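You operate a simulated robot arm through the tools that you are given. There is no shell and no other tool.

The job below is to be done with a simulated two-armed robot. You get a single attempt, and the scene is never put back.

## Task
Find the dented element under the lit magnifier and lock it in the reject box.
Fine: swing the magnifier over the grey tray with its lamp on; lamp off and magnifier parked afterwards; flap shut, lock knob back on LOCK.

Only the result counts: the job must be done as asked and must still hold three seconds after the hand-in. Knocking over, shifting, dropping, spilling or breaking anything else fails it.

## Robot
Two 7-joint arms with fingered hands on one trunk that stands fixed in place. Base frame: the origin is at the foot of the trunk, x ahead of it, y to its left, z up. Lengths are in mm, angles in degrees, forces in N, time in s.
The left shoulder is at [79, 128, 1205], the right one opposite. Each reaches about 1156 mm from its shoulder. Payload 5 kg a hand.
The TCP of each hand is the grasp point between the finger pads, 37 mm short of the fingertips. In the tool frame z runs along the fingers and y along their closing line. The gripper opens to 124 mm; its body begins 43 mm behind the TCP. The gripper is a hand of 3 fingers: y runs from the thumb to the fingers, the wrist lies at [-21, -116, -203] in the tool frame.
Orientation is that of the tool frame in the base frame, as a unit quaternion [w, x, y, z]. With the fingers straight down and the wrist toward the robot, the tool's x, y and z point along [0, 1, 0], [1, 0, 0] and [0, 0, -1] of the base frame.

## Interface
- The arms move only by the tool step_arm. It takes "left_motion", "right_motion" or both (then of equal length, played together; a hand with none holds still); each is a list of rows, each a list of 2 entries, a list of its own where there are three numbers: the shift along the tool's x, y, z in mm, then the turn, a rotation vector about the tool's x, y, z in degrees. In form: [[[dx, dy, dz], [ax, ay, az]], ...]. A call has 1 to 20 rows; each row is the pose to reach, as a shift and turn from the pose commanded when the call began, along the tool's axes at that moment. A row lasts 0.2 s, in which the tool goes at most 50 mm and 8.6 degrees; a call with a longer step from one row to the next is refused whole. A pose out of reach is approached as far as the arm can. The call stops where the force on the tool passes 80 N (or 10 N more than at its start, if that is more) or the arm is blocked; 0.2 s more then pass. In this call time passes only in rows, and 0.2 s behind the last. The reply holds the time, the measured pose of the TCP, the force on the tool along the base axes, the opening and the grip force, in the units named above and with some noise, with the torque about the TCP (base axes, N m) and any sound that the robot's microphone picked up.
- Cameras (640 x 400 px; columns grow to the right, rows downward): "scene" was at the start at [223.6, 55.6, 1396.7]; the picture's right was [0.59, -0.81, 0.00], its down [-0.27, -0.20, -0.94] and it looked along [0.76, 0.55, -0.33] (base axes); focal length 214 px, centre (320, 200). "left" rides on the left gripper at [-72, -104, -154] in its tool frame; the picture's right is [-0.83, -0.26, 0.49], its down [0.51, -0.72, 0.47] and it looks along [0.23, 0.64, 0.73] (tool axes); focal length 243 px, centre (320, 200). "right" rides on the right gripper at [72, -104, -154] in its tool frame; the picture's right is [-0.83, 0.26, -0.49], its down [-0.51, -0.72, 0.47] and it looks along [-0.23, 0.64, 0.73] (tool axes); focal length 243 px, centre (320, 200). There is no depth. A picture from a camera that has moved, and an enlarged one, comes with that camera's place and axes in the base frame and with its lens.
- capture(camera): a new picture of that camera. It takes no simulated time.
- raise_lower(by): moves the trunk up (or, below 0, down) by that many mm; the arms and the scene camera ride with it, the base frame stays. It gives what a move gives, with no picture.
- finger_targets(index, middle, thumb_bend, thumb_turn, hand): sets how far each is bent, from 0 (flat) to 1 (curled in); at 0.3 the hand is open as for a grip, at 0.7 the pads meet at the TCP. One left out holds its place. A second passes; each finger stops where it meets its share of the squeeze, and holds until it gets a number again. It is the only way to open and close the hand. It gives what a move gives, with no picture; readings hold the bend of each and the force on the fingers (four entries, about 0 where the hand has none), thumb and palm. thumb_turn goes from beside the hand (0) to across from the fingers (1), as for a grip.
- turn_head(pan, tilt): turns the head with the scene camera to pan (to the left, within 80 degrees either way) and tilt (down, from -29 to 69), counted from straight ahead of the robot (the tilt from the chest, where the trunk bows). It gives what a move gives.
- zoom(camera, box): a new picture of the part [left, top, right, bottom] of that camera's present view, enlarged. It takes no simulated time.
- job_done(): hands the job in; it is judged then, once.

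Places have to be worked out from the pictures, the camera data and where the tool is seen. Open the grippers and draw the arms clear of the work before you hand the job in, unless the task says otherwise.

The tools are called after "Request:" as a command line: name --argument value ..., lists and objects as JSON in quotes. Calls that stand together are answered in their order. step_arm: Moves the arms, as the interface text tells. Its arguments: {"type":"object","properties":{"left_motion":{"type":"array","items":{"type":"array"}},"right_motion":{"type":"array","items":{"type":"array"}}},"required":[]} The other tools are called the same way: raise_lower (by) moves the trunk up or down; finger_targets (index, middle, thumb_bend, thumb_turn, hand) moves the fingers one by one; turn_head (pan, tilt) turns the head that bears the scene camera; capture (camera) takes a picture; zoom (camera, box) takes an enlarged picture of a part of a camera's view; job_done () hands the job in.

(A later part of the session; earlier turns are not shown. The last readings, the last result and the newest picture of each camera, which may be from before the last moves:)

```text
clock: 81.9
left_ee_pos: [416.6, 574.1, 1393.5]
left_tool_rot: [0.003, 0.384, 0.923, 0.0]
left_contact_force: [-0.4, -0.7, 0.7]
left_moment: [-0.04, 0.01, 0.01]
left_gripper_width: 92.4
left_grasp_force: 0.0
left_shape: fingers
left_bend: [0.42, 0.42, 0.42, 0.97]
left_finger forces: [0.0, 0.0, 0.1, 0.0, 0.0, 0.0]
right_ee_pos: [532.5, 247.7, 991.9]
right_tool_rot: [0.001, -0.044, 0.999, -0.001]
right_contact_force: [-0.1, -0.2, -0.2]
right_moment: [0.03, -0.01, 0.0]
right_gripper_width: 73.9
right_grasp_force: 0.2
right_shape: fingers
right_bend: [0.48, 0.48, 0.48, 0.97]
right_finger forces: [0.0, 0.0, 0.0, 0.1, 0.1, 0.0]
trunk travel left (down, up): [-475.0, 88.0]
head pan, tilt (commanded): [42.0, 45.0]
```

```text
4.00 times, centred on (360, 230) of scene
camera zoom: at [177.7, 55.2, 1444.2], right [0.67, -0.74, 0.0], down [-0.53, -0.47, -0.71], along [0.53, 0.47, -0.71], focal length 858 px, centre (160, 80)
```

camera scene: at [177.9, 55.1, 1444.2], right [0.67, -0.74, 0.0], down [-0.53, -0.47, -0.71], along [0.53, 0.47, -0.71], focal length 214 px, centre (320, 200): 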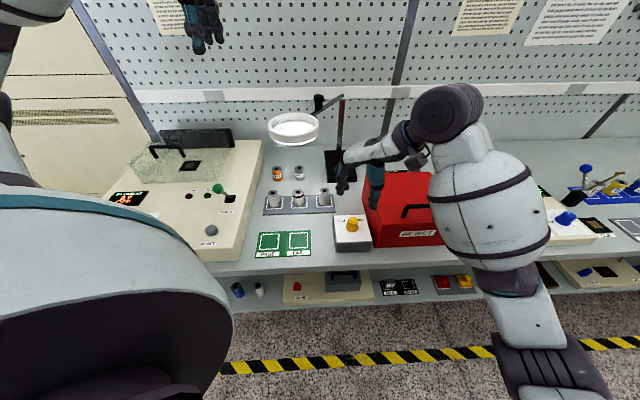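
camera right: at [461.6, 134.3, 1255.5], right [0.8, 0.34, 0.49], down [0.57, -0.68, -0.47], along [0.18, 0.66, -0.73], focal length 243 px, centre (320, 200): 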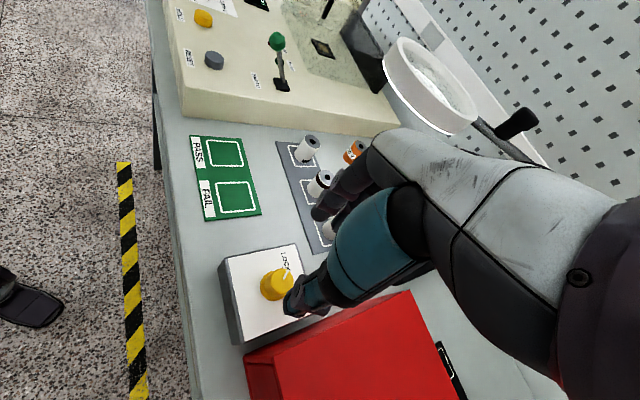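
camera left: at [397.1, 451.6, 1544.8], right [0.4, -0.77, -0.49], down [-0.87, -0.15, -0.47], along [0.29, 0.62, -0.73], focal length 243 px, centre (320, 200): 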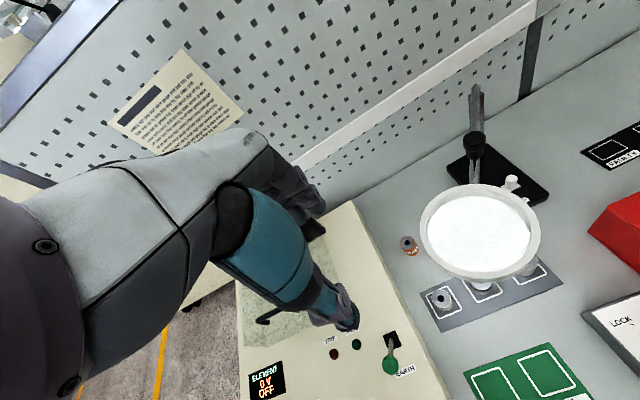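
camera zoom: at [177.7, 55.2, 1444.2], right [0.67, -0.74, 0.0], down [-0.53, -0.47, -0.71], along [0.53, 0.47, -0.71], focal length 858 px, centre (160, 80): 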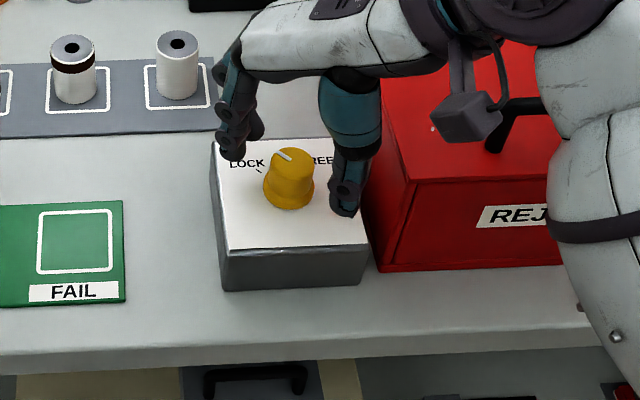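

The knob is centred between thumb and fingers. I lower 5 mm and close onto it.

Request:
step_arm --right_motion '[[[0, 0, 5], [0, 0, 0]], [[0, 0, 5], [0, 0, 0]]]'

Request:
finger_targets --hand "right" --index 0.66 --middle 0.66 --thumb_bend 0.66

Request:
zoom --camera "right" --box '[220, 150, 400, 320]'

Request:
zoom --camera "scene" --box '[310, 180, 410, 280]'

```text
clock: 82.5
left_ee_pos: [416.3, 574.3, 1394.6]
left_tool_rot: [0.003, 0.385, 0.923, 0.0]
left_contact_force: [0.4, -0.7, -0.2]
left_moment: [-0.01, 0.01, -0.02]
left_gripper_width: 92.6
left_grasp_force: 0.0
left_shape: fingers
left_bend: [0.42, 0.42, 0.42, 0.97]
left_finger forces: [0.1, 0.0, 0.0, 0.1, 0.0, 0.0]
right_ee_pos: [532.9, 247.9, 987.9]
right_tool_rot: [0.002, -0.043, 0.999, -0.002]
right_contact_force: [-0.2, 0.3, -0.6]
right_moment: [-0.04, 0.0, -0.02]
right_gripper_width: 74.0
right_grasp_force: 0.1
right_shape: fingers
right_bend: [0.48, 0.48, 0.48, 0.97]
right_finger forces: [0.0, 0.0, 0.0, 0.0, 0.0, 0.0]
trunk travel left (down, up): [-475.0, 88.0]
head pan, tilt (commanded): [42.0, 45.0]
```

```text
clock: 83.5
left_ee_pos: [416.6, 576.4, 1392.8]
left_tool_rot: [0.003, 0.384, 0.923, 0.001]
left_contact_force: [-0.6, -0.5, 0.4]
left_moment: [0.0, -0.03, -0.01]
left_gripper_width: 92.6
left_grasp_force: 0.0
left_shape: fingers
left_bend: [0.42, 0.42, 0.42, 0.97]
left_finger forces: [0.0, 0.0, 0.0, 0.0, 0.0, 0.0]
right_ee_pos: [532.2, 247.2, 987.0]
right_tool_rot: [0.001, -0.044, 0.999, -0.002]
right_contact_force: [0.4, 5.0, -0.2]
right_moment: [0.19, 0.0, 0.02]
right_gripper_width: 28.1
right_grasp_force: 4.9
right_shape: fingers
right_bend: [0.63, 0.63, 0.63, 0.97]
right_finger forces: [3.3, 4.2, 0.0, 0.1, 2.8, 0.1]
trunk travel left (down, up): [-475.0, 88.0]
head pan, tilt (commanded): [42.0, 45.0]
```

```text
2.35 times, centred on (310, 235) of right
camera zoom: at [468.0, 138.7, 1142.5], right [0.8, 0.34, 0.49], down [0.57, -0.68, -0.47], along [0.18, 0.66, -0.73], focal length 571 px, centre (344, 118)
```

zoom: 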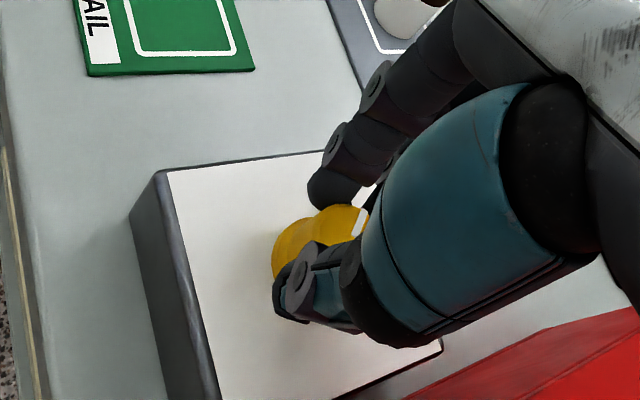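

```text
4.00 times, centred on (360, 230) of scene
camera zoom: at [177.8, 55.9, 1444.2], right [0.67, -0.74, 0.0], down [-0.53, -0.47, -0.71], along [0.53, 0.47, -0.71], focal length 858 px, centre (160, 80)
```

zoom: 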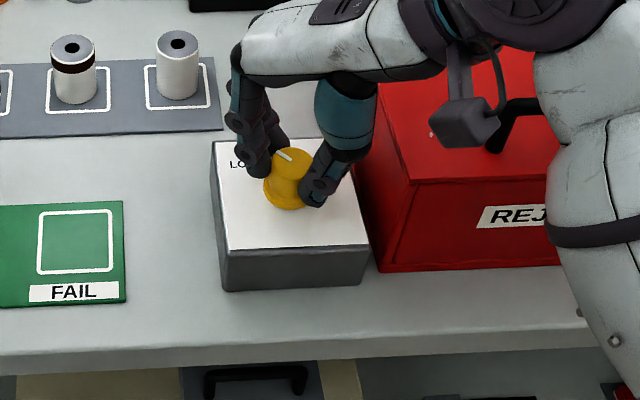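

Contact on all three. I squeeze firmer, then turn clockwise (positive about the tool z) in 8° rows.

Request:
finger_targets --hand "right" --index 0.74 --middle 0.74 --thumb_bend 0.76

Request:
step_arm --right_motion '[[[0, 0, 0], [0, 0, 8]], [[0, 0, 0], [0, 0, 16]], [[0, 0, 0], [0, 0, 24]], [[0, 0, 0], [0, 0, 32]], [[0, 0, 0], [0, 0, 40]]]'

Request:
zoom --camera "scene" --box '[310, 180, 410, 280]'

Request:
zoom --camera "right" --box '[220, 150, 400, 320]'

```text
clock: 84.5
left_ee_pos: [417.0, 576.1, 1392.9]
left_tool_rot: [0.002, 0.384, 0.923, 0.0]
left_contact_force: [-0.6, 0.6, -0.4]
left_moment: [0.01, 0.05, -0.02]
left_gripper_width: 92.5
left_grasp_force: 0.1
left_shape: fingers
left_bend: [0.42, 0.42, 0.42, 0.97]
left_finger forces: [0.0, 0.0, 0.1, 0.0, 0.0, 0.0]
right_ee_pos: [534.4, 248.9, 988.1]
right_tool_rot: [0.002, -0.043, 0.999, -0.002]
right_contact_force: [6.0, 5.7, -1.7]
right_moment: [0.23, -0.16, 0.03]
right_gripper_width: 24.9
right_grasp_force: 18.1
right_shape: fingers
right_bend: [0.62, 0.64, 0.67, 0.96]
right_finger forces: [9.6, 11.9, 0.1, 0.0, 14.7, 0.1]
trunk travel left (down, up): [-475.0, 88.0]
head pan, tilt (commanded): [42.0, 45.0]
```

```text
clock: 85.7
left_ee_pos: [418.5, 576.4, 1393.3]
left_tool_rot: [0.003, 0.384, 0.923, 0.0]
left_contact_force: [-0.1, 0.8, 0.1]
left_moment: [-0.01, -0.01, 0.01]
left_gripper_width: 92.5
left_grasp_force: 0.0
left_shape: fingers
left_bend: [0.42, 0.42, 0.42, 0.97]
left_finger forces: [0.0, 0.0, 0.1, 0.0, 0.1, 0.1]
right_ee_pos: [533.2, 248.2, 987.9]
right_tool_rot: [0.002, 0.301, 0.953, -0.002]
right_contact_force: [7.3, 9.6, -5.2]
right_moment: [0.3, -0.27, 0.02]
right_gripper_width: 25.0
right_grasp_force: 18.5
right_shape: fingers
right_bend: [0.61, 0.64, 0.68, 0.96]
right_finger forces: [12.4, 11.8, 0.0, 0.1, 12.3, 0.0]
trunk travel left (down, up): [-475.0, 88.0]
head pan, tilt (commanded): [42.0, 45.0]
```

```text
4.00 times, centred on (360, 230) of scene
camera zoom: at [179.1, 57.0, 1443.9], right [0.67, -0.74, 0.0], down [-0.53, -0.47, -0.71], along [0.52, 0.47, -0.71], focal length 858 px, centre (160, 80)
```

zoom: 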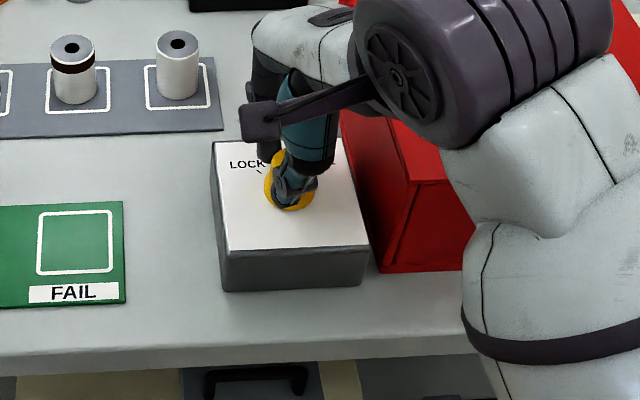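

```text
2.35 times, centred on (310, 235) of right
camera zoom: at [412.7, 205.6, 1142.0], right [0.83, -0.26, 0.5], down [0.0, -0.88, -0.47], along [0.56, 0.39, -0.73], focal length 571 px, centre (344, 118)
```

zoom: 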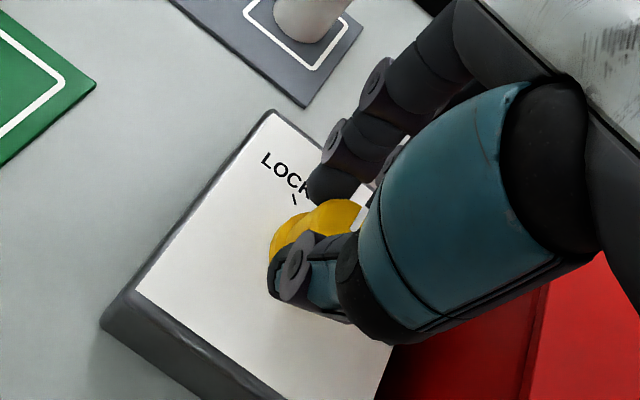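

The pointer moves with the hand. I continue turning to about 88° total.

Request:
step_arm --right_motion '[[[0, 0, 0], [0, 0, 8]], [[0, 0, 0], [0, 0, 16]], [[0, 0, 0], [0, 0, 24]], [[0, 0, 0], [0, 0, 32]], [[0, 0, 0], [0, 0, 40]], [[0, 0, 0], [0, 0, 48]]]'

Request:
zoom --camera "scene" --box '[310, 180, 410, 280]'

Request:
zoom --camera "right" --box '[220, 150, 400, 320]'

```text
clock: 87.1
left_ee_pos: [417.4, 577.8, 1392.1]
left_tool_rot: [0.002, 0.385, 0.923, 0.0]
left_contact_force: [0.5, -0.5, -0.4]
left_moment: [-0.04, -0.02, -0.02]
left_gripper_width: 92.1
left_grasp_force: 0.0
left_shape: fingers
left_bend: [0.42, 0.42, 0.42, 0.97]
left_finger forces: [0.0, 0.0, 0.0, 0.0, 0.1, 0.0]
right_ee_pos: [532.6, 250.1, 987.2]
right_tool_rot: [0.003, 0.663, 0.749, 0.0]
right_contact_force: [6.4, 13.0, -3.2]
right_moment: [0.38, -0.29, 0.35]
right_gripper_width: 25.0
right_grasp_force: 19.8
right_shape: fingers
right_bend: [0.6, 0.63, 0.68, 0.96]
right_finger forces: [15.2, 10.8, 0.0, 0.0, 14.6, 0.0]
trunk travel left (down, up): [-475.0, 88.0]
head pan, tilt (commanded): [42.0, 45.0]
```

```text
4.00 times, centred on (360, 230) of scene
camera zoom: at [178.4, 57.9, 1444.0], right [0.67, -0.74, 0.0], down [-0.53, -0.47, -0.71], along [0.53, 0.47, -0.71], focal length 858 px, centre (160, 80)
```

zoom: 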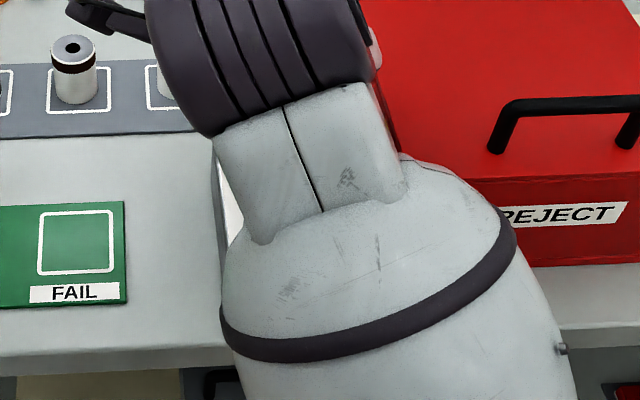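

```text
2.35 times, centred on (310, 235) of right
camera zoom: at [418.9, 309.7, 1141.7], right [0.36, -0.79, 0.5], down [-0.65, -0.59, -0.47], along [0.67, -0.16, -0.73], focal length 571 px, centre (344, 118)
```

zoom: 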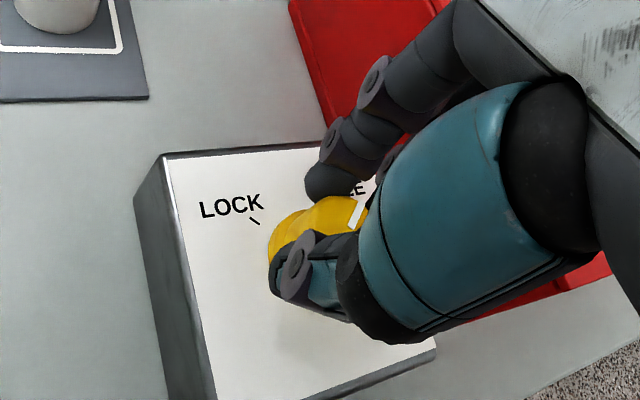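

The pointer has turned to the FREE side and torque is rising (end stop). I release the knob and lift to check.

Request:
finger_targets --hand "right" --index 0.46 --middle 0.46 --thumb_bend 0.46

Request:
step_arm --right_motion '[[[0, 0, -30], [0, 0, 0]], [[0, 0, -70], [0, 0, 0]], [[0, 0, -115], [0, 0, 0]], [[0, 0, -160], [0, 0, 0]], [[-40, 0, -180], [0, 0, -8]], [[-80, 0, -190], [0, 0, -16]], [[-120, 0, -190], [0, 0, -24]]]'

Request:
zoom --camera "scene" --box '[310, 180, 410, 280]'

Request:
capture --camera "right"

Request:
capture --camera "scene"

```text
clock: 88.1
left_ee_pos: [417.0, 574.3, 1394.0]
left_tool_rot: [0.003, 0.384, 0.923, 0.0]
left_contact_force: [0.4, -0.5, 0.5]
left_moment: [-0.02, 0.03, 0.0]
left_gripper_width: 92.3
left_grasp_force: 0.0
left_shape: fingers
left_bend: [0.42, 0.42, 0.42, 0.97]
left_finger forces: [0.1, 0.0, 0.0, 0.0, 0.1, 0.1]
right_ee_pos: [532.3, 246.2, 988.0]
right_tool_rot: [0.003, 0.662, 0.749, 0.0]
right_contact_force: [-0.3, -0.7, 0.4]
right_moment: [-0.01, 0.02, 0.03]
right_gripper_width: 79.4
right_grasp_force: 0.0
right_shape: fingers
right_bend: [0.46, 0.46, 0.46, 0.97]
right_finger forces: [0.0, 0.0, 0.0, 0.0, 0.0, 0.1]
trunk travel left (down, up): [-475.0, 88.0]
head pan, tilt (commanded): [42.0, 45.0]
```

```text
clock: 89.7
left_ee_pos: [416.5, 574.3, 1393.8]
left_tool_rot: [0.002, 0.384, 0.923, 0.002]
left_contact_force: [-0.2, 0.1, -0.7]
left_moment: [0.01, 0.04, -0.02]
left_gripper_width: 92.2
left_grasp_force: 0.0
left_shape: fingers
left_bend: [0.42, 0.42, 0.42, 0.97]
left_finger forces: [0.0, 0.0, 0.0, 0.0, 0.1, 0.0]
right_ee_pos: [597.6, 158.8, 1098.6]
right_tool_rot: [0.01, 0.491, 0.871, 0.012]
right_contact_force: [-1.0, -0.3, 0.6]
right_moment: [0.0, -0.01, 0.03]
right_gripper_width: 80.0
right_grasp_force: 0.0
right_shape: fingers
right_bend: [0.46, 0.46, 0.46, 0.97]
right_finger forces: [0.0, 0.1, 0.0, 0.0, 0.1, 0.0]
right hand out of reach, approached as far as the arm can: row 2, 3, 4, 5, 6, 7
trunk travel left (down, up): [-475.0, 88.0]
head pan, tilt (commanded): [42.0, 45.0]
```

```text
4.00 times, centred on (360, 230) of scene
camera zoom: at [178.0, 54.9, 1444.2], right [0.67, -0.74, 0.0], down [-0.53, -0.47, -0.71], along [0.53, 0.47, -0.71], focal length 858 px, centre (160, 80)
```

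zoom: 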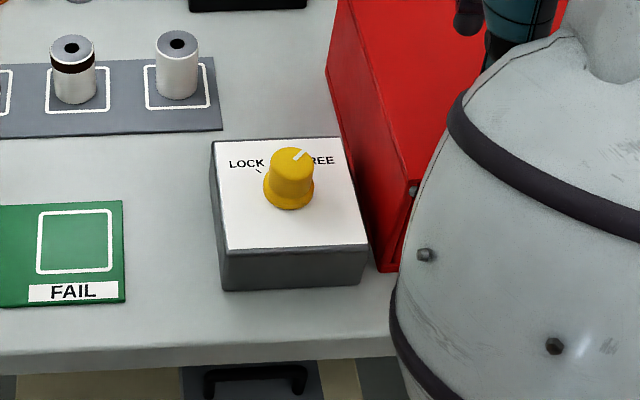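

```text
taken
camera right: at [466.2, 165.4, 1250.0], right [0.64, -0.58, 0.5], down [-0.34, -0.8, -0.49], along [0.69, 0.14, -0.71], focal length 243 px, centre (320, 200)
```

right: 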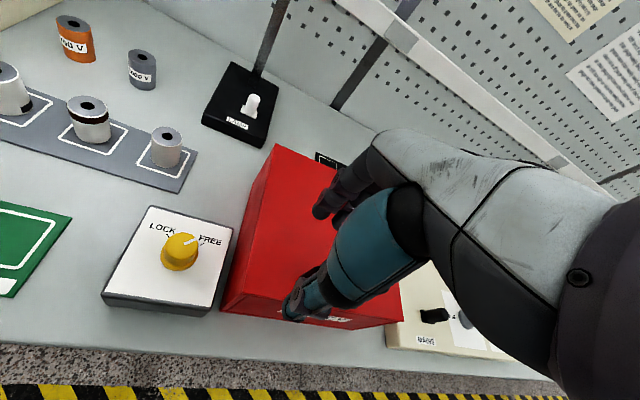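

```text
taken
camera scene: at [178.0, 54.9, 1444.2], right [0.67, -0.74, 0.0], down [-0.53, -0.47, -0.71], along [0.53, 0.47, -0.71], focal length 214 px, centre (320, 200)
```

scene: 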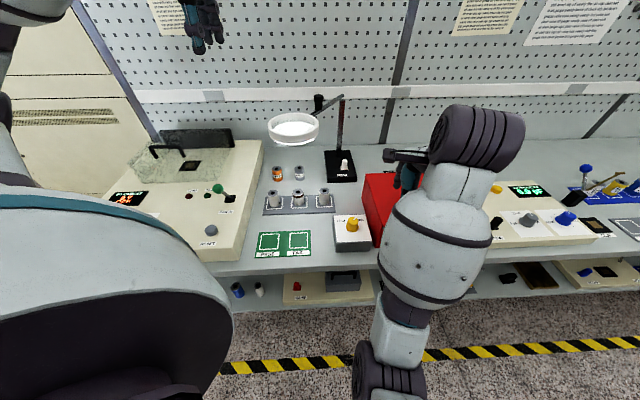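

The knob now points to FREE. I raise the trunk back up by 85 mm (higher elbows), then bring the right hand over the lid handle (≈a 380, b 535, bar z≈1036).

Request:
raise_lower --by 85

Request:
capture --camera "scene"

Request:
zoom --camera "right" --box '[160, 100, 440, 400]'

```text
clock: 90.9
left_ee_pos: [414.4, 574.0, 1480.3]
left_tool_rot: [0.002, 0.383, 0.924, 0.002]
left_contact_force: [0.2, -0.5, -0.7]
left_moment: [0.0, -0.01, 0.02]
left_gripper_width: 92.5
left_grasp_force: 0.0
left_shape: fingers
left_bend: [0.42, 0.42, 0.42, 0.97]
left_finger forces: [0.0, 0.0, 0.0, 0.0, 0.0, 0.0]
right_ee_pos: [594.5, 159.3, 1182.9]
right_tool_rot: [0.003, 0.492, 0.87, 0.0]
right_contact_force: [0.5, 0.3, 0.3]
right_moment: [-0.02, 0.0, 0.02]
right_gripper_width: 80.1
right_grasp_force: 0.0
right_shape: fingers
right_bend: [0.46, 0.46, 0.46, 0.97]
right_finger forces: [0.1, 0.0, 0.0, 0.0, 0.0, 0.0]
trunk travel left (down, up): [-560.0, 3.0]
head pan, tilt (commanded): [42.0, 45.0]
```

```text
taken
camera scene: at [92.1, 54.6, 1546.9], right [0.67, -0.74, 0.0], down [-0.52, -0.47, -0.71], along [0.53, 0.47, -0.71], focal length 214 px, centre (320, 200)
```

scene: 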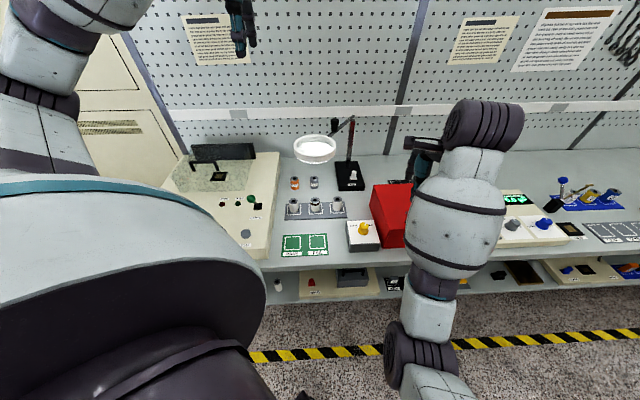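

```text
1.33 times, centred on (300, 250) of right
camera zoom: at [465.6, 168.1, 1337.3], right [0.65, -0.58, 0.5], down [-0.36, -0.81, -0.47], along [0.67, 0.13, -0.73], focal length 324 px, centre (347, 133)
```

zoom: 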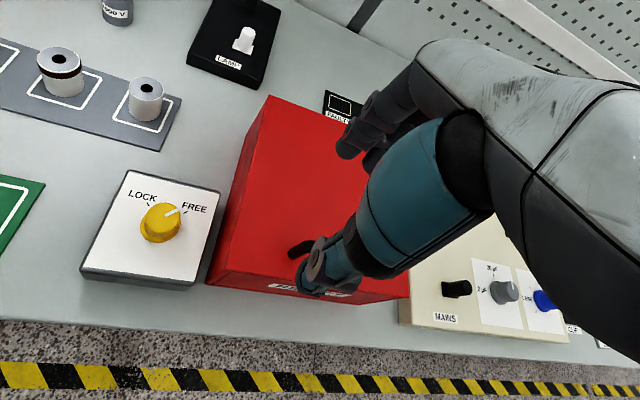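

I align the right hand (yaw 45°) above the handle.

Request:
step_arm --right_motion '[[[-23.2, 6.5, 20], [0, 0, -4.7]], [[-46.4, 12.9, 40], [0, 0, -9.3]], [[-69.6, 19.4, 60], [0, 0, -14]], [[-69.6, 19.4, 60], [0, 0, -14]]]'

Request:
zoom --camera "right" --box '[160, 100, 440, 400]'

Request:
capture --camera "scene"

Request:
capture --camera "left"

```text
clock: 91.9
left_ee_pos: [414.7, 574.0, 1479.6]
left_tool_rot: [0.001, 0.383, 0.924, 0.0]
left_contact_force: [0.1, -0.9, -0.2]
left_moment: [-0.01, 0.01, 0.01]
left_gripper_width: 92.6
left_grasp_force: 0.1
left_shape: fingers
left_bend: [0.42, 0.42, 0.42, 0.97]
left_finger forces: [0.0, 0.0, 0.0, 0.1, 0.1, 0.0]
right_ee_pos: [647.9, 111.1, 1124.3]
right_tool_rot: [0.003, 0.382, 0.924, 0.0]
right_contact_force: [-0.6, -0.1, -0.2]
right_moment: [-0.01, 0.01, -0.01]
right_gripper_width: 79.8
right_grasp_force: 0.0
right_shape: fingers
right_bend: [0.46, 0.46, 0.46, 0.97]
right_finger forces: [0.1, 0.0, 0.1, 0.0, 0.0, 0.0]
trunk travel left (down, up): [-560.0, 3.0]
head pan, tilt (commanded): [42.0, 45.0]
```

```text
1.33 times, centred on (300, 250) of right
camera zoom: at [521.3, 88.2, 1278.5], right [0.77, -0.4, 0.5], down [-0.15, -0.87, -0.47], along [0.62, 0.29, -0.73], focal length 324 px, centre (347, 133)
```

zoom: 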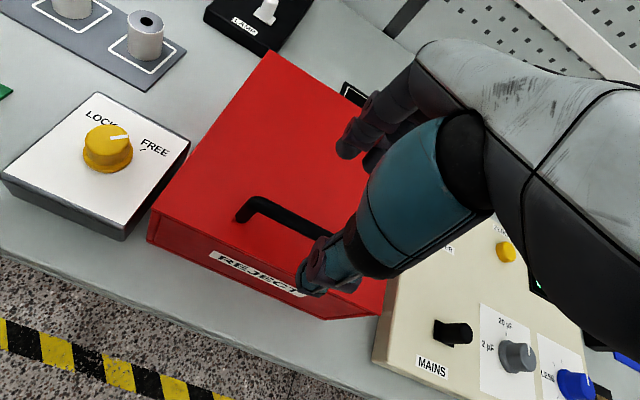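

```text
taken
camera scene: at [93.4, 55.5, 1546.8], right [0.67, -0.74, 0.0], down [-0.53, -0.47, -0.71], along [0.53, 0.47, -0.71], focal length 214 px, centre (320, 200)
```

scene: 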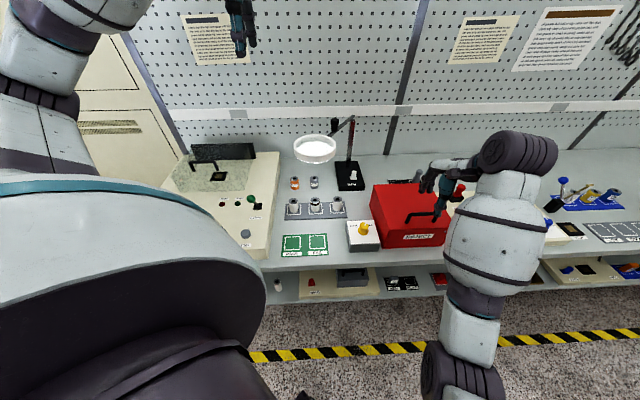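

```text
taken
camera left: at [392.0, 450.6, 1632.3], right [0.4, -0.77, -0.49], down [-0.87, -0.15, -0.47], along [0.29, 0.62, -0.73], focal length 243 px, centre (320, 200)
```

left: 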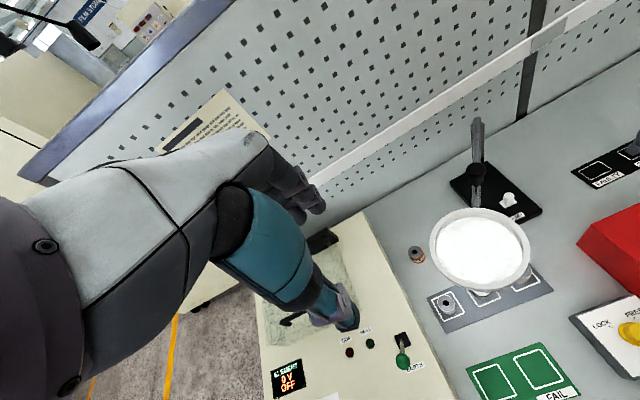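

I zoom to refine the handle's position relative to the hand.

Request:
zoom --camera "right" --box '[220, 210, 340, 330]'

Request:
zoom --camera "scene" --box '[380, 150, 480, 250]'

```text
3.33 times, centred on (280, 270) of right
camera zoom: at [521.3, 88.2, 1278.5], right [0.77, -0.4, 0.5], down [-0.15, -0.87, -0.47], along [0.62, 0.29, -0.73], focal length 809 px, centre (453, -33)
```

zoom: 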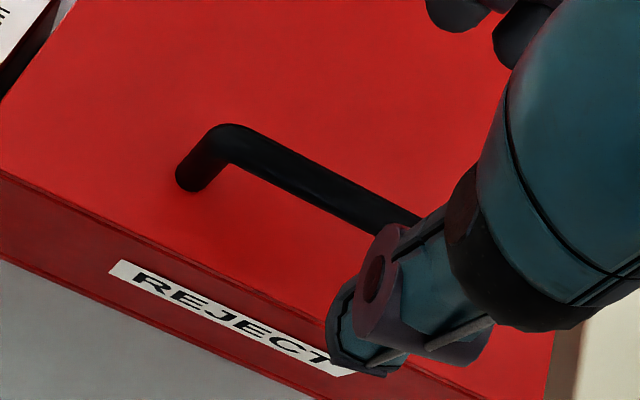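

```text
4.00 times, centred on (430, 200) of scene
camera zoom: at [93.4, 55.5, 1546.8], right [0.67, -0.74, 0.0], down [-0.53, -0.47, -0.71], along [0.53, 0.47, -0.71], focal length 858 px, centre (-120, 200)
```

zoom: 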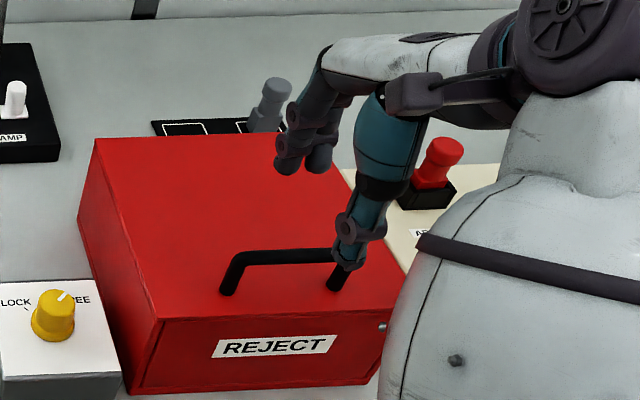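

The handle bar is at b≈535, z≈1037, and the hand is aligned. I lower 77 mm so that thumb and fingers straddle the bar.

Request:
step_arm --right_motion '[[[0, -1.5, 25], [0, 0, 0]], [[0, -1.5, 50], [0, 0, 0]], [[0, -1.5, 70], [0, 0, 0]], [[0, -1.5, 78], [0, 0, 0]], [[0, -1.5, 78], [0, 0, 0]]]'

Request:
zoom --camera "right" --box '[220, 150, 400, 320]'

Request:
zoom --camera "scene" --box '[380, 150, 480, 250]'

```text
clock: 93.1
left_ee_pos: [415.6, 576.0, 1479.7]
left_tool_rot: [0.001, 0.384, 0.924, 0.001]
left_contact_force: [0.2, 0.1, 0.2]
left_moment: [-0.02, 0.01, 0.03]
left_gripper_width: 92.4
left_grasp_force: 0.0
left_shape: fingers
left_bend: [0.42, 0.42, 0.42, 0.97]
left_finger forces: [0.0, 0.0, 0.0, 0.0, 0.0, 0.1]
right_ee_pos: [646.7, 109.4, 1046.3]
right_tool_rot: [0.002, 0.383, 0.924, 0.0]
right_contact_force: [-0.3, 0.2, -1.2]
right_moment: [0.02, 0.0, 0.0]
right_gripper_width: 80.0
right_grasp_force: 0.0
right_shape: fingers
right_bend: [0.46, 0.46, 0.46, 0.97]
right_finger forces: [0.1, 0.0, 0.0, 0.0, 0.1, 0.0]
trunk travel left (down, up): [-560.0, 3.0]
head pan, tilt (commanded): [42.0, 45.0]
```

```text
2.35 times, centred on (310, 235) of right
camera zoom: at [520.5, 87.2, 1199.5], right [0.77, -0.4, 0.5], down [-0.15, -0.87, -0.47], along [0.62, 0.29, -0.73], focal length 571 px, centre (344, 118)
```

zoom: 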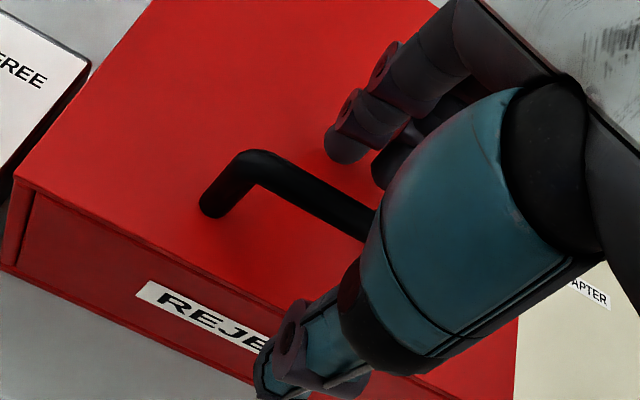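

```text
4.00 times, centred on (430, 200) of scene
camera zoom: at [94.0, 55.3, 1546.7], right [0.67, -0.74, 0.0], down [-0.53, -0.47, -0.71], along [0.53, 0.47, -0.71], focal length 858 px, centre (-120, 200)
```

zoom: 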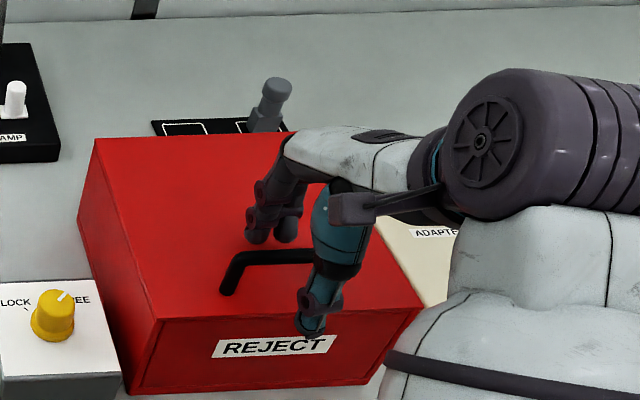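

Thumb is in front of the bar and the fingers behind. I close on the bar.

Request:
finger_targets --hand "right" --index 0.7 --middle 0.7 --thumb_bend 0.7

Request:
zoom --camera "right" --box '[220, 150, 400, 320]'

Request:
zoom --camera "scene" --box '[380, 150, 480, 250]'

```text
clock: 94.1
left_ee_pos: [415.7, 574.3, 1478.5]
left_tool_rot: [0.001, 0.384, 0.923, 0.0]
left_contact_force: [0.1, -1.2, -0.1]
left_moment: [-0.02, 0.01, 0.0]
left_gripper_width: 92.6
left_grasp_force: 0.1
left_shape: fingers
left_bend: [0.42, 0.42, 0.42, 0.97]
left_finger forces: [0.1, 0.1, 0.0, 0.0, 0.0, 0.0]
right_ee_pos: [647.3, 108.8, 1044.8]
right_tool_rot: [0.003, 0.382, 0.924, -0.001]
right_contact_force: [-0.1, -0.1, 0.5]
right_moment: [-0.04, 0.05, -0.04]
right_gripper_width: 7.5
right_grasp_force: 0.0
right_shape: fingers
right_bend: [0.7, 0.7, 0.7, 0.97]
right_finger forces: [0.0, 0.0, 0.1, 0.0, 0.1, 0.1]
trunk travel left (down, up): [-560.0, 3.0]
head pan, tilt (commanded): [42.0, 45.0]
```

```text
2.35 times, centred on (310, 235) of right
camera zoom: at [520.8, 87.0, 1199.6], right [0.77, -0.4, 0.5], down [-0.15, -0.87, -0.47], along [0.62, 0.29, -0.73], focal length 571 px, centre (344, 118)
```

zoom: 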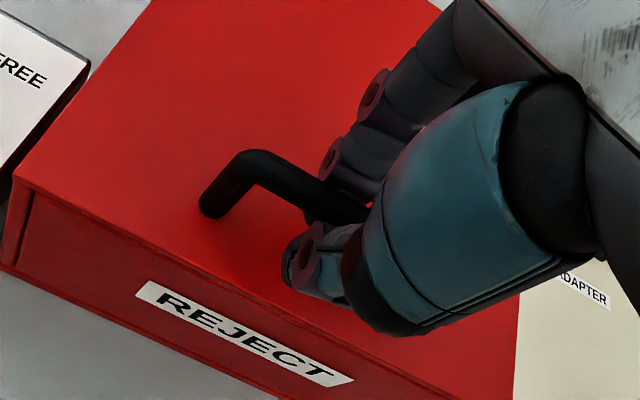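

```text
4.00 times, centred on (430, 200) of scene
camera zoom: at [94.4, 55.2, 1546.7], right [0.67, -0.74, 0.0], down [-0.53, -0.47, -0.71], along [0.53, 0.47, -0.71], focal length 858 px, centre (-120, 200)
```

zoom: 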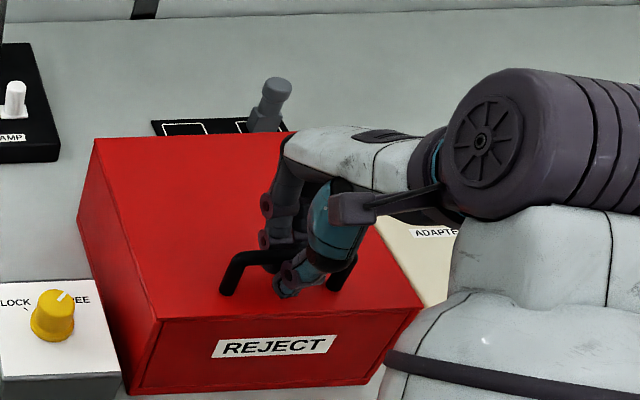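

No force yet at 0.7; I close further until the bar is really held.

Request:
finger_targets --hand "right" --index 0.85 --middle 0.85 --thumb_bend 0.85

Request:
zoom --camera "right" --box '[260, 190, 360, 290]'

Request:
zoom --camera "scene" --box '[405, 180, 455, 230]'

```text
clock: 95.1
left_ee_pos: [417.1, 574.1, 1478.9]
left_tool_rot: [0.0, 0.384, 0.923, 0.001]
left_contact_force: [-0.5, -0.4, 0.4]
left_moment: [-0.02, 0.03, 0.02]
left_gripper_width: 92.6
left_grasp_force: 0.0
left_shape: fingers
left_bend: [0.42, 0.42, 0.42, 0.97]
left_finger forces: [0.0, 0.0, 0.1, 0.1, 0.1, 0.1]
right_ee_pos: [647.3, 109.0, 1045.9]
right_tool_rot: [0.002, 0.383, 0.924, -0.002]
right_contact_force: [2.9, 2.1, -2.8]
right_moment: [0.25, 0.23, 0.08]
right_gripper_width: 0.1
right_grasp_force: 5.6
right_shape: fingers
right_bend: [0.81, 0.83, 0.82, 0.97]
right_finger forces: [0.0, 11.9, 0.0, 0.0, 0.2, 0.1]
trunk travel left (down, up): [-560.0, 3.0]
head pan, tilt (commanded): [42.0, 45.0]
```

```text
4.00 times, centred on (310, 240) of right
camera zoom: at [521.2, 87.2, 1199.4], right [0.77, -0.4, 0.5], down [-0.15, -0.87, -0.47], along [0.62, 0.29, -0.73], focal length 970 px, centre (360, 40)
```

zoom: 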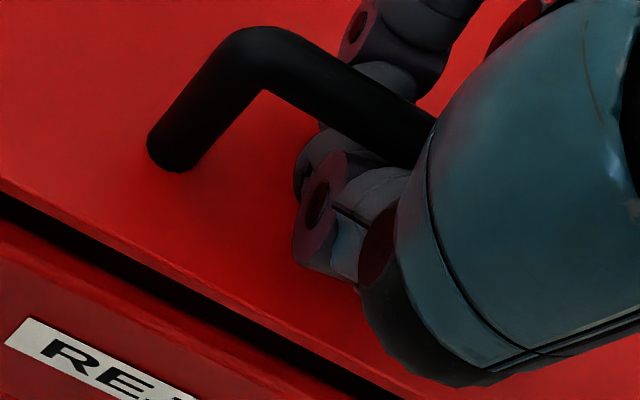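

```text
8.00 times, centred on (430, 205) of scene
camera zoom: at [94.9, 55.4, 1546.6], right [0.67, -0.74, 0.0], down [-0.53, -0.47, -0.71], along [0.53, 0.47, -0.71], focal length 1716 px, centre (-560, 160)
```

zoom: 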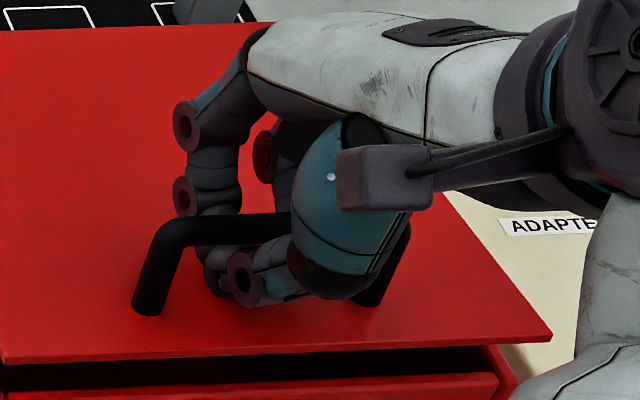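

The bar is captured and a dark gap appears under the lid's front edge — the top is the flap, hinged at the back. I lift along its arc to about 30°.

Request:
step_arm --right_motion '[[[0, 4.6, -16.6], [0, 0, 0]], [[0, 10.6, -32.7], [0, 0, 0]], [[0, 17.9, -48.2], [0, 0, 0]], [[0, 26.6, -63], [0, 0, 0]], [[0, 36.6, -77], [0, 0, 0]], [[0, 47.7, -90.1], [0, 0, 0]]]'

Request:
capture --camera "scene"

Request:
zoom --camera "right" --box '[160, 100, 440, 400]'

Request:
zoom --camera "scene" --box '[360, 120, 500, 260]'

```text
clock: 96.5
left_ee_pos: [421.1, 578.2, 1476.6]
left_tool_rot: [-0.001, 0.384, 0.923, -0.001]
left_contact_force: [0.7, 0.1, -0.6]
left_moment: [0.0, 0.0, 0.02]
left_gripper_width: 92.7
left_grasp_force: 0.1
left_shape: fingers
left_bend: [0.42, 0.42, 0.42, 0.97]
left_finger forces: [0.0, 0.0, 0.0, 0.0, 0.0, 0.0]
right_ee_pos: [683.0, 145.1, 1133.1]
right_tool_rot: [0.0, 0.383, 0.924, -0.002]
right_contact_force: [9.1, 7.0, -14.7]
right_moment: [-0.04, 0.35, 0.16]
right_gripper_width: 0.0
right_grasp_force: 9.4
right_shape: fingers
right_bend: [0.82, 0.84, 0.82, 0.97]
right_finger forces: [0.0, 18.6, 0.0, 0.1, 0.0, 0.0]
trunk travel left (down, up): [-560.0, 3.0]
head pan, tilt (commanded): [42.0, 45.0]
```

```text
taken
camera scene: at [98.2, 57.6, 1546.2], right [0.67, -0.74, 0.0], down [-0.53, -0.47, -0.7], along [0.52, 0.47, -0.71], focal length 214 px, centre (320, 200)
```

scene: 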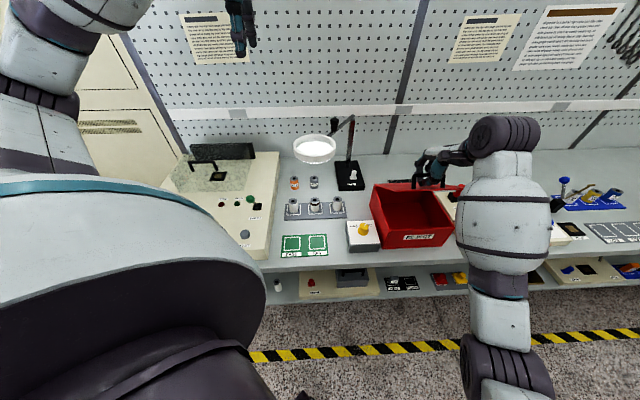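

```text
1.33 times, centred on (300, 250) of right
camera zoom: at [557.3, 123.5, 1287.1], right [0.77, -0.4, 0.49], down [-0.15, -0.87, -0.47], along [0.62, 0.29, -0.73], focal length 324 px, centre (347, 133)
```

zoom: 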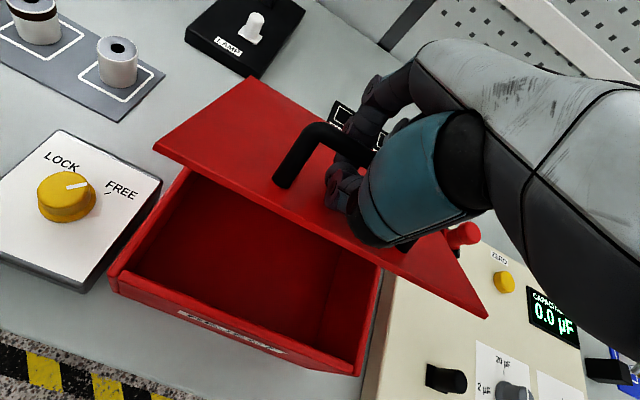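

```text
2.86 times, centred on (430, 190) of scene
camera zoom: at [98.2, 57.6, 1546.2], right [0.67, -0.74, 0.0], down [-0.53, -0.47, -0.7], along [0.52, 0.47, -0.71], focal length 613 px, centre (6, 229)
```

zoom: 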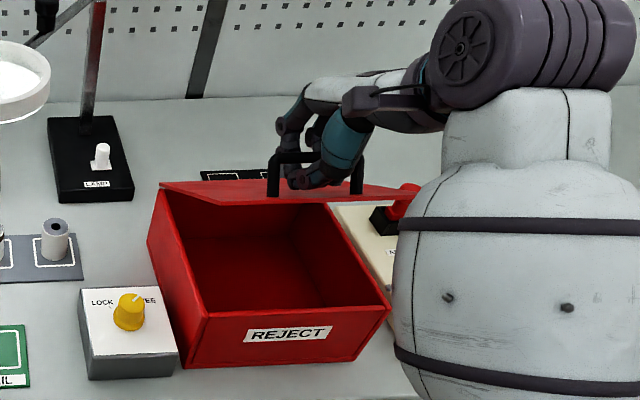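

The lid opens freely. I continue along the arc to about 60°.

Request:
step_arm --right_motion '[[[0, 12.3, -12.1], [0, 0, 0]], [[0, 25.5, -23], [0, 0, 0]], [[0, 39.6, -32.8], [0, 0, 0]], [[0, 54.6, -41.3], [0, 0, 0]], [[0, 70.2, -48.4], [0, 0, 0]], [[0, 86.4, -54.2], [0, 0, 0]]]'

Request:
capture --camera "scene"

Request:
zoom --camera "scene" --box '[360, 110, 500, 260]'

Request:
zoom --camera "right" --box '[160, 100, 440, 400]'

```text
clock: 97.9
left_ee_pos: [423.0, 577.9, 1476.1]
left_tool_rot: [-0.001, 0.384, 0.923, -0.001]
left_contact_force: [0.2, 0.1, -0.1]
left_moment: [0.0, -0.02, 0.02]
left_gripper_width: 92.8
left_grasp_force: 0.1
left_shape: fingers
left_bend: [0.42, 0.42, 0.42, 0.97]
left_finger forces: [0.1, 0.0, 0.0, 0.1, 0.1, 0.0]
right_ee_pos: [744.7, 205.9, 1185.3]
right_tool_rot: [0.001, 0.383, 0.924, -0.004]
right_contact_force: [0.1, 7.6, -34.9]
right_moment: [-0.13, 0.87, 0.18]
right_gripper_width: 0.0
right_grasp_force: 15.3
right_shape: fingers
right_bend: [0.82, 0.8, 0.81, 0.97]
right_finger forces: [0.0, 29.9, 0.1, 0.0, 1.1, 0.0]
trunk travel left (down, up): [-560.0, 3.0]
head pan, tilt (commanded): [42.0, 45.0]
```

```text
taken
camera scene: at [99.2, 58.8, 1546.0], right [0.67, -0.74, 0.0], down [-0.53, -0.47, -0.7], along [0.52, 0.47, -0.71], focal length 214 px, centre (320, 200)
```

scene: 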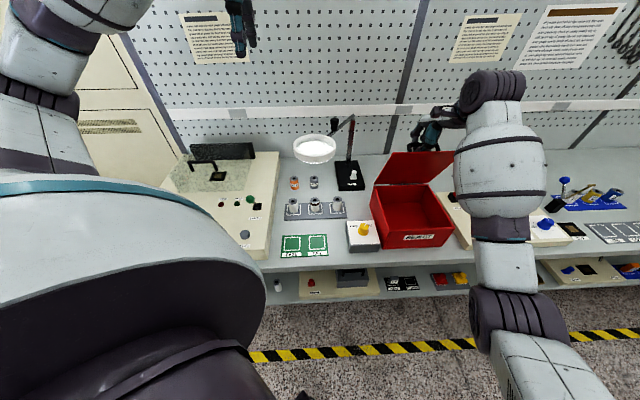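

```text
2.67 times, centred on (430, 185) of scene
camera zoom: at [99.2, 58.8, 1546.0], right [0.67, -0.74, 0.0], down [-0.53, -0.47, -0.7], along [0.52, 0.47, -0.71], focal length 572 px, centre (27, 240)
```

zoom: 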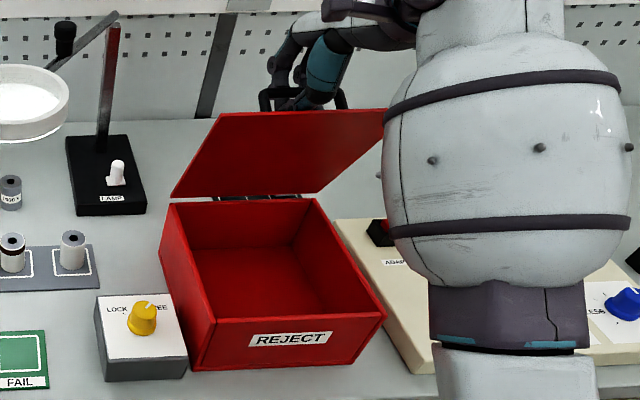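

```text
1.33 times, centred on (300, 250) of right
camera zoom: at [620.2, 185.2, 1340.2], right [0.77, -0.4, 0.49], down [-0.15, -0.87, -0.46], along [0.62, 0.28, -0.73], focal length 324 px, centre (347, 133)
```

zoom: 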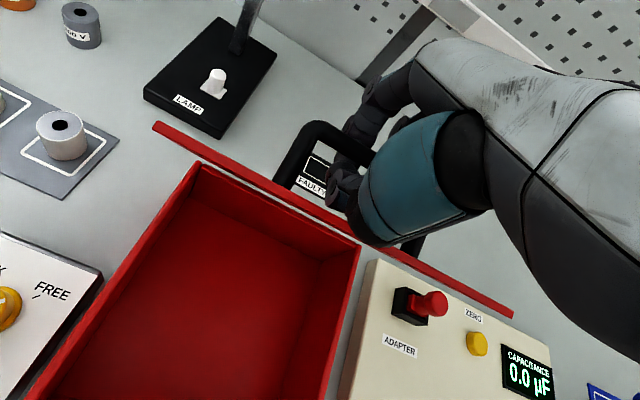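

The lid is ~60° up. The vertical pull has grown to ~35 N, so my arc is slightly too high; I flatten it while continuing to ~80°.

Request:
step_arm --right_motion '[[[0, 10, 5], [0, 0, 0]], [[0, 20, 4], [0, 0, 0]], [[0, 33.6, 3], [0, 0, 0]], [[0, 50.7, 3], [0, 0, 0]]]'

Request:
zoom --camera "scene" --box '[360, 110, 500, 260]'

Request:
zoom --camera "right" --box '[160, 100, 440, 400]'

```text
clock: 98.9
left_ee_pos: [417.4, 576.0, 1479.1]
left_tool_rot: [0.001, 0.383, 0.924, 0.001]
left_contact_force: [-0.1, 0.4, 0.3]
left_moment: [0.01, 0.01, 0.03]
left_gripper_width: 92.6
left_grasp_force: 0.0
left_shape: fingers
left_bend: [0.42, 0.42, 0.42, 0.97]
left_finger forces: [0.0, 0.0, 0.1, 0.1, 0.0, 0.0]
right_ee_pos: [779.8, 240.5, 1187.4]
right_tool_rot: [0.003, 0.383, 0.924, 0.0]
right_contact_force: [0.1, -2.5, -9.9]
right_moment: [-0.03, 0.31, 0.03]
right_gripper_width: 0.1
right_grasp_force: 7.0
right_shape: fingers
right_bend: [0.82, 0.81, 0.81, 0.97]
right_finger forces: [0.0, 10.4, 0.0, 0.0, 4.5, 0.1]
trunk travel left (down, up): [-560.0, 3.0]
head pan, tilt (commanded): [42.0, 45.0]
```

```text
2.67 times, centred on (430, 185) of scene
camera zoom: at [95.6, 55.7, 1546.8], right [0.67, -0.74, 0.0], down [-0.53, -0.47, -0.71], along [0.52, 0.47, -0.71], focal length 572 px, centre (27, 240)
```

zoom: 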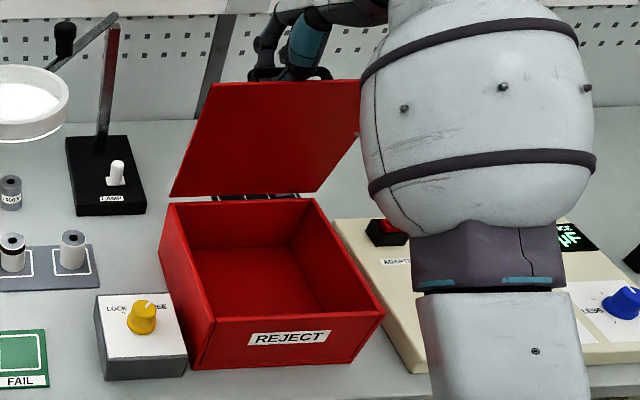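

```text
1.33 times, centred on (300, 250) of right
camera zoom: at [652.7, 218.4, 1342.2], right [0.77, -0.4, 0.5], down [-0.15, -0.87, -0.47], along [0.62, 0.29, -0.73], focal length 324 px, centre (347, 133)
```

zoom: 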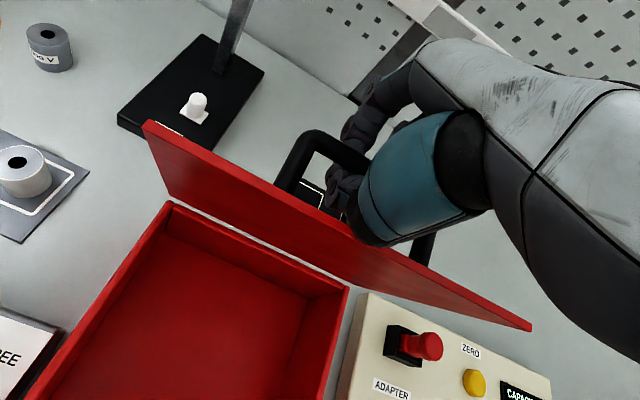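

Force is down to ~10 N. I carry on past vertical to see whether the lid will rest open.

Request:
step_arm --right_motion '[[[0, 17.2, 0], [0, 0, 0]], [[0, 34.3, 2], [0, 0, 0]], [[0, 51.2, 5], [0, 0, 0]]]'

Request:
zoom --camera "scene" --box '[360, 110, 500, 260]'

Request:
zoom --camera "right" --box '[160, 100, 440, 400]'

```text
clock: 99.7
left_ee_pos: [410.2, 570.5, 1485.3]
left_tool_rot: [0.004, 0.384, 0.923, 0.003]
left_contact_force: [0.3, 0.9, 0.1]
left_moment: [-0.01, 0.03, -0.04]
left_gripper_width: 92.5
left_grasp_force: 0.0
left_shape: fingers
left_bend: [0.42, 0.42, 0.42, 0.97]
left_finger forces: [0.0, 0.0, 0.0, 0.0, 0.1, 0.1]
right_ee_pos: [810.3, 272.5, 1193.3]
right_tool_rot: [0.006, 0.384, 0.923, 0.004]
right_contact_force: [-14.1, -20.9, 29.5]
right_moment: [-2.92, 5.42, -0.88]
right_gripper_width: 0.8
right_grasp_force: 107.0
right_shape: fingers
right_bend: [0.82, 0.76, 0.75, 0.98]
right_finger forces: [0.1, 67.7, 0.0, 0.0, 146.8, 0.0]
trunk travel left (down, up): [-560.0, 3.0]
head pan, tilt (commanded): [42.0, 45.0]
```

```text
2.67 times, centred on (430, 185) of scene
camera zoom: at [87.2, 50.4, 1547.9], right [0.67, -0.74, 0.0], down [-0.52, -0.47, -0.71], along [0.53, 0.48, -0.7], focal length 572 px, centre (27, 240)
```

zoom: 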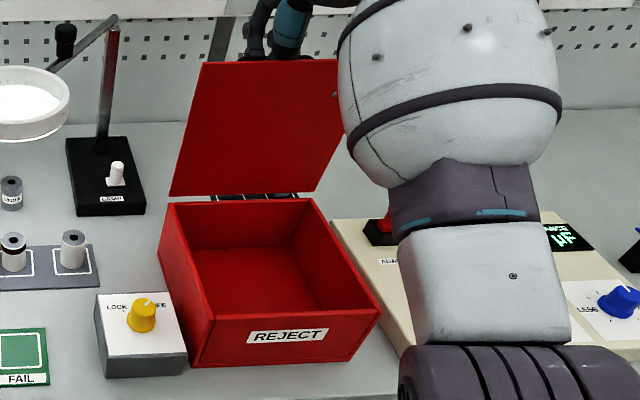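

```text
1.33 times, centred on (300, 250) of right
camera zoom: at [682.3, 249.6, 1345.2], right [0.76, -0.4, 0.5], down [-0.15, -0.87, -0.47], along [0.63, 0.29, -0.72], focal length 324 px, centre (347, 133)
```

zoom: 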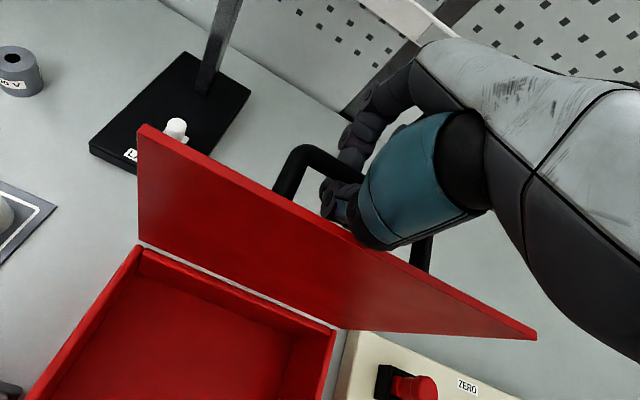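

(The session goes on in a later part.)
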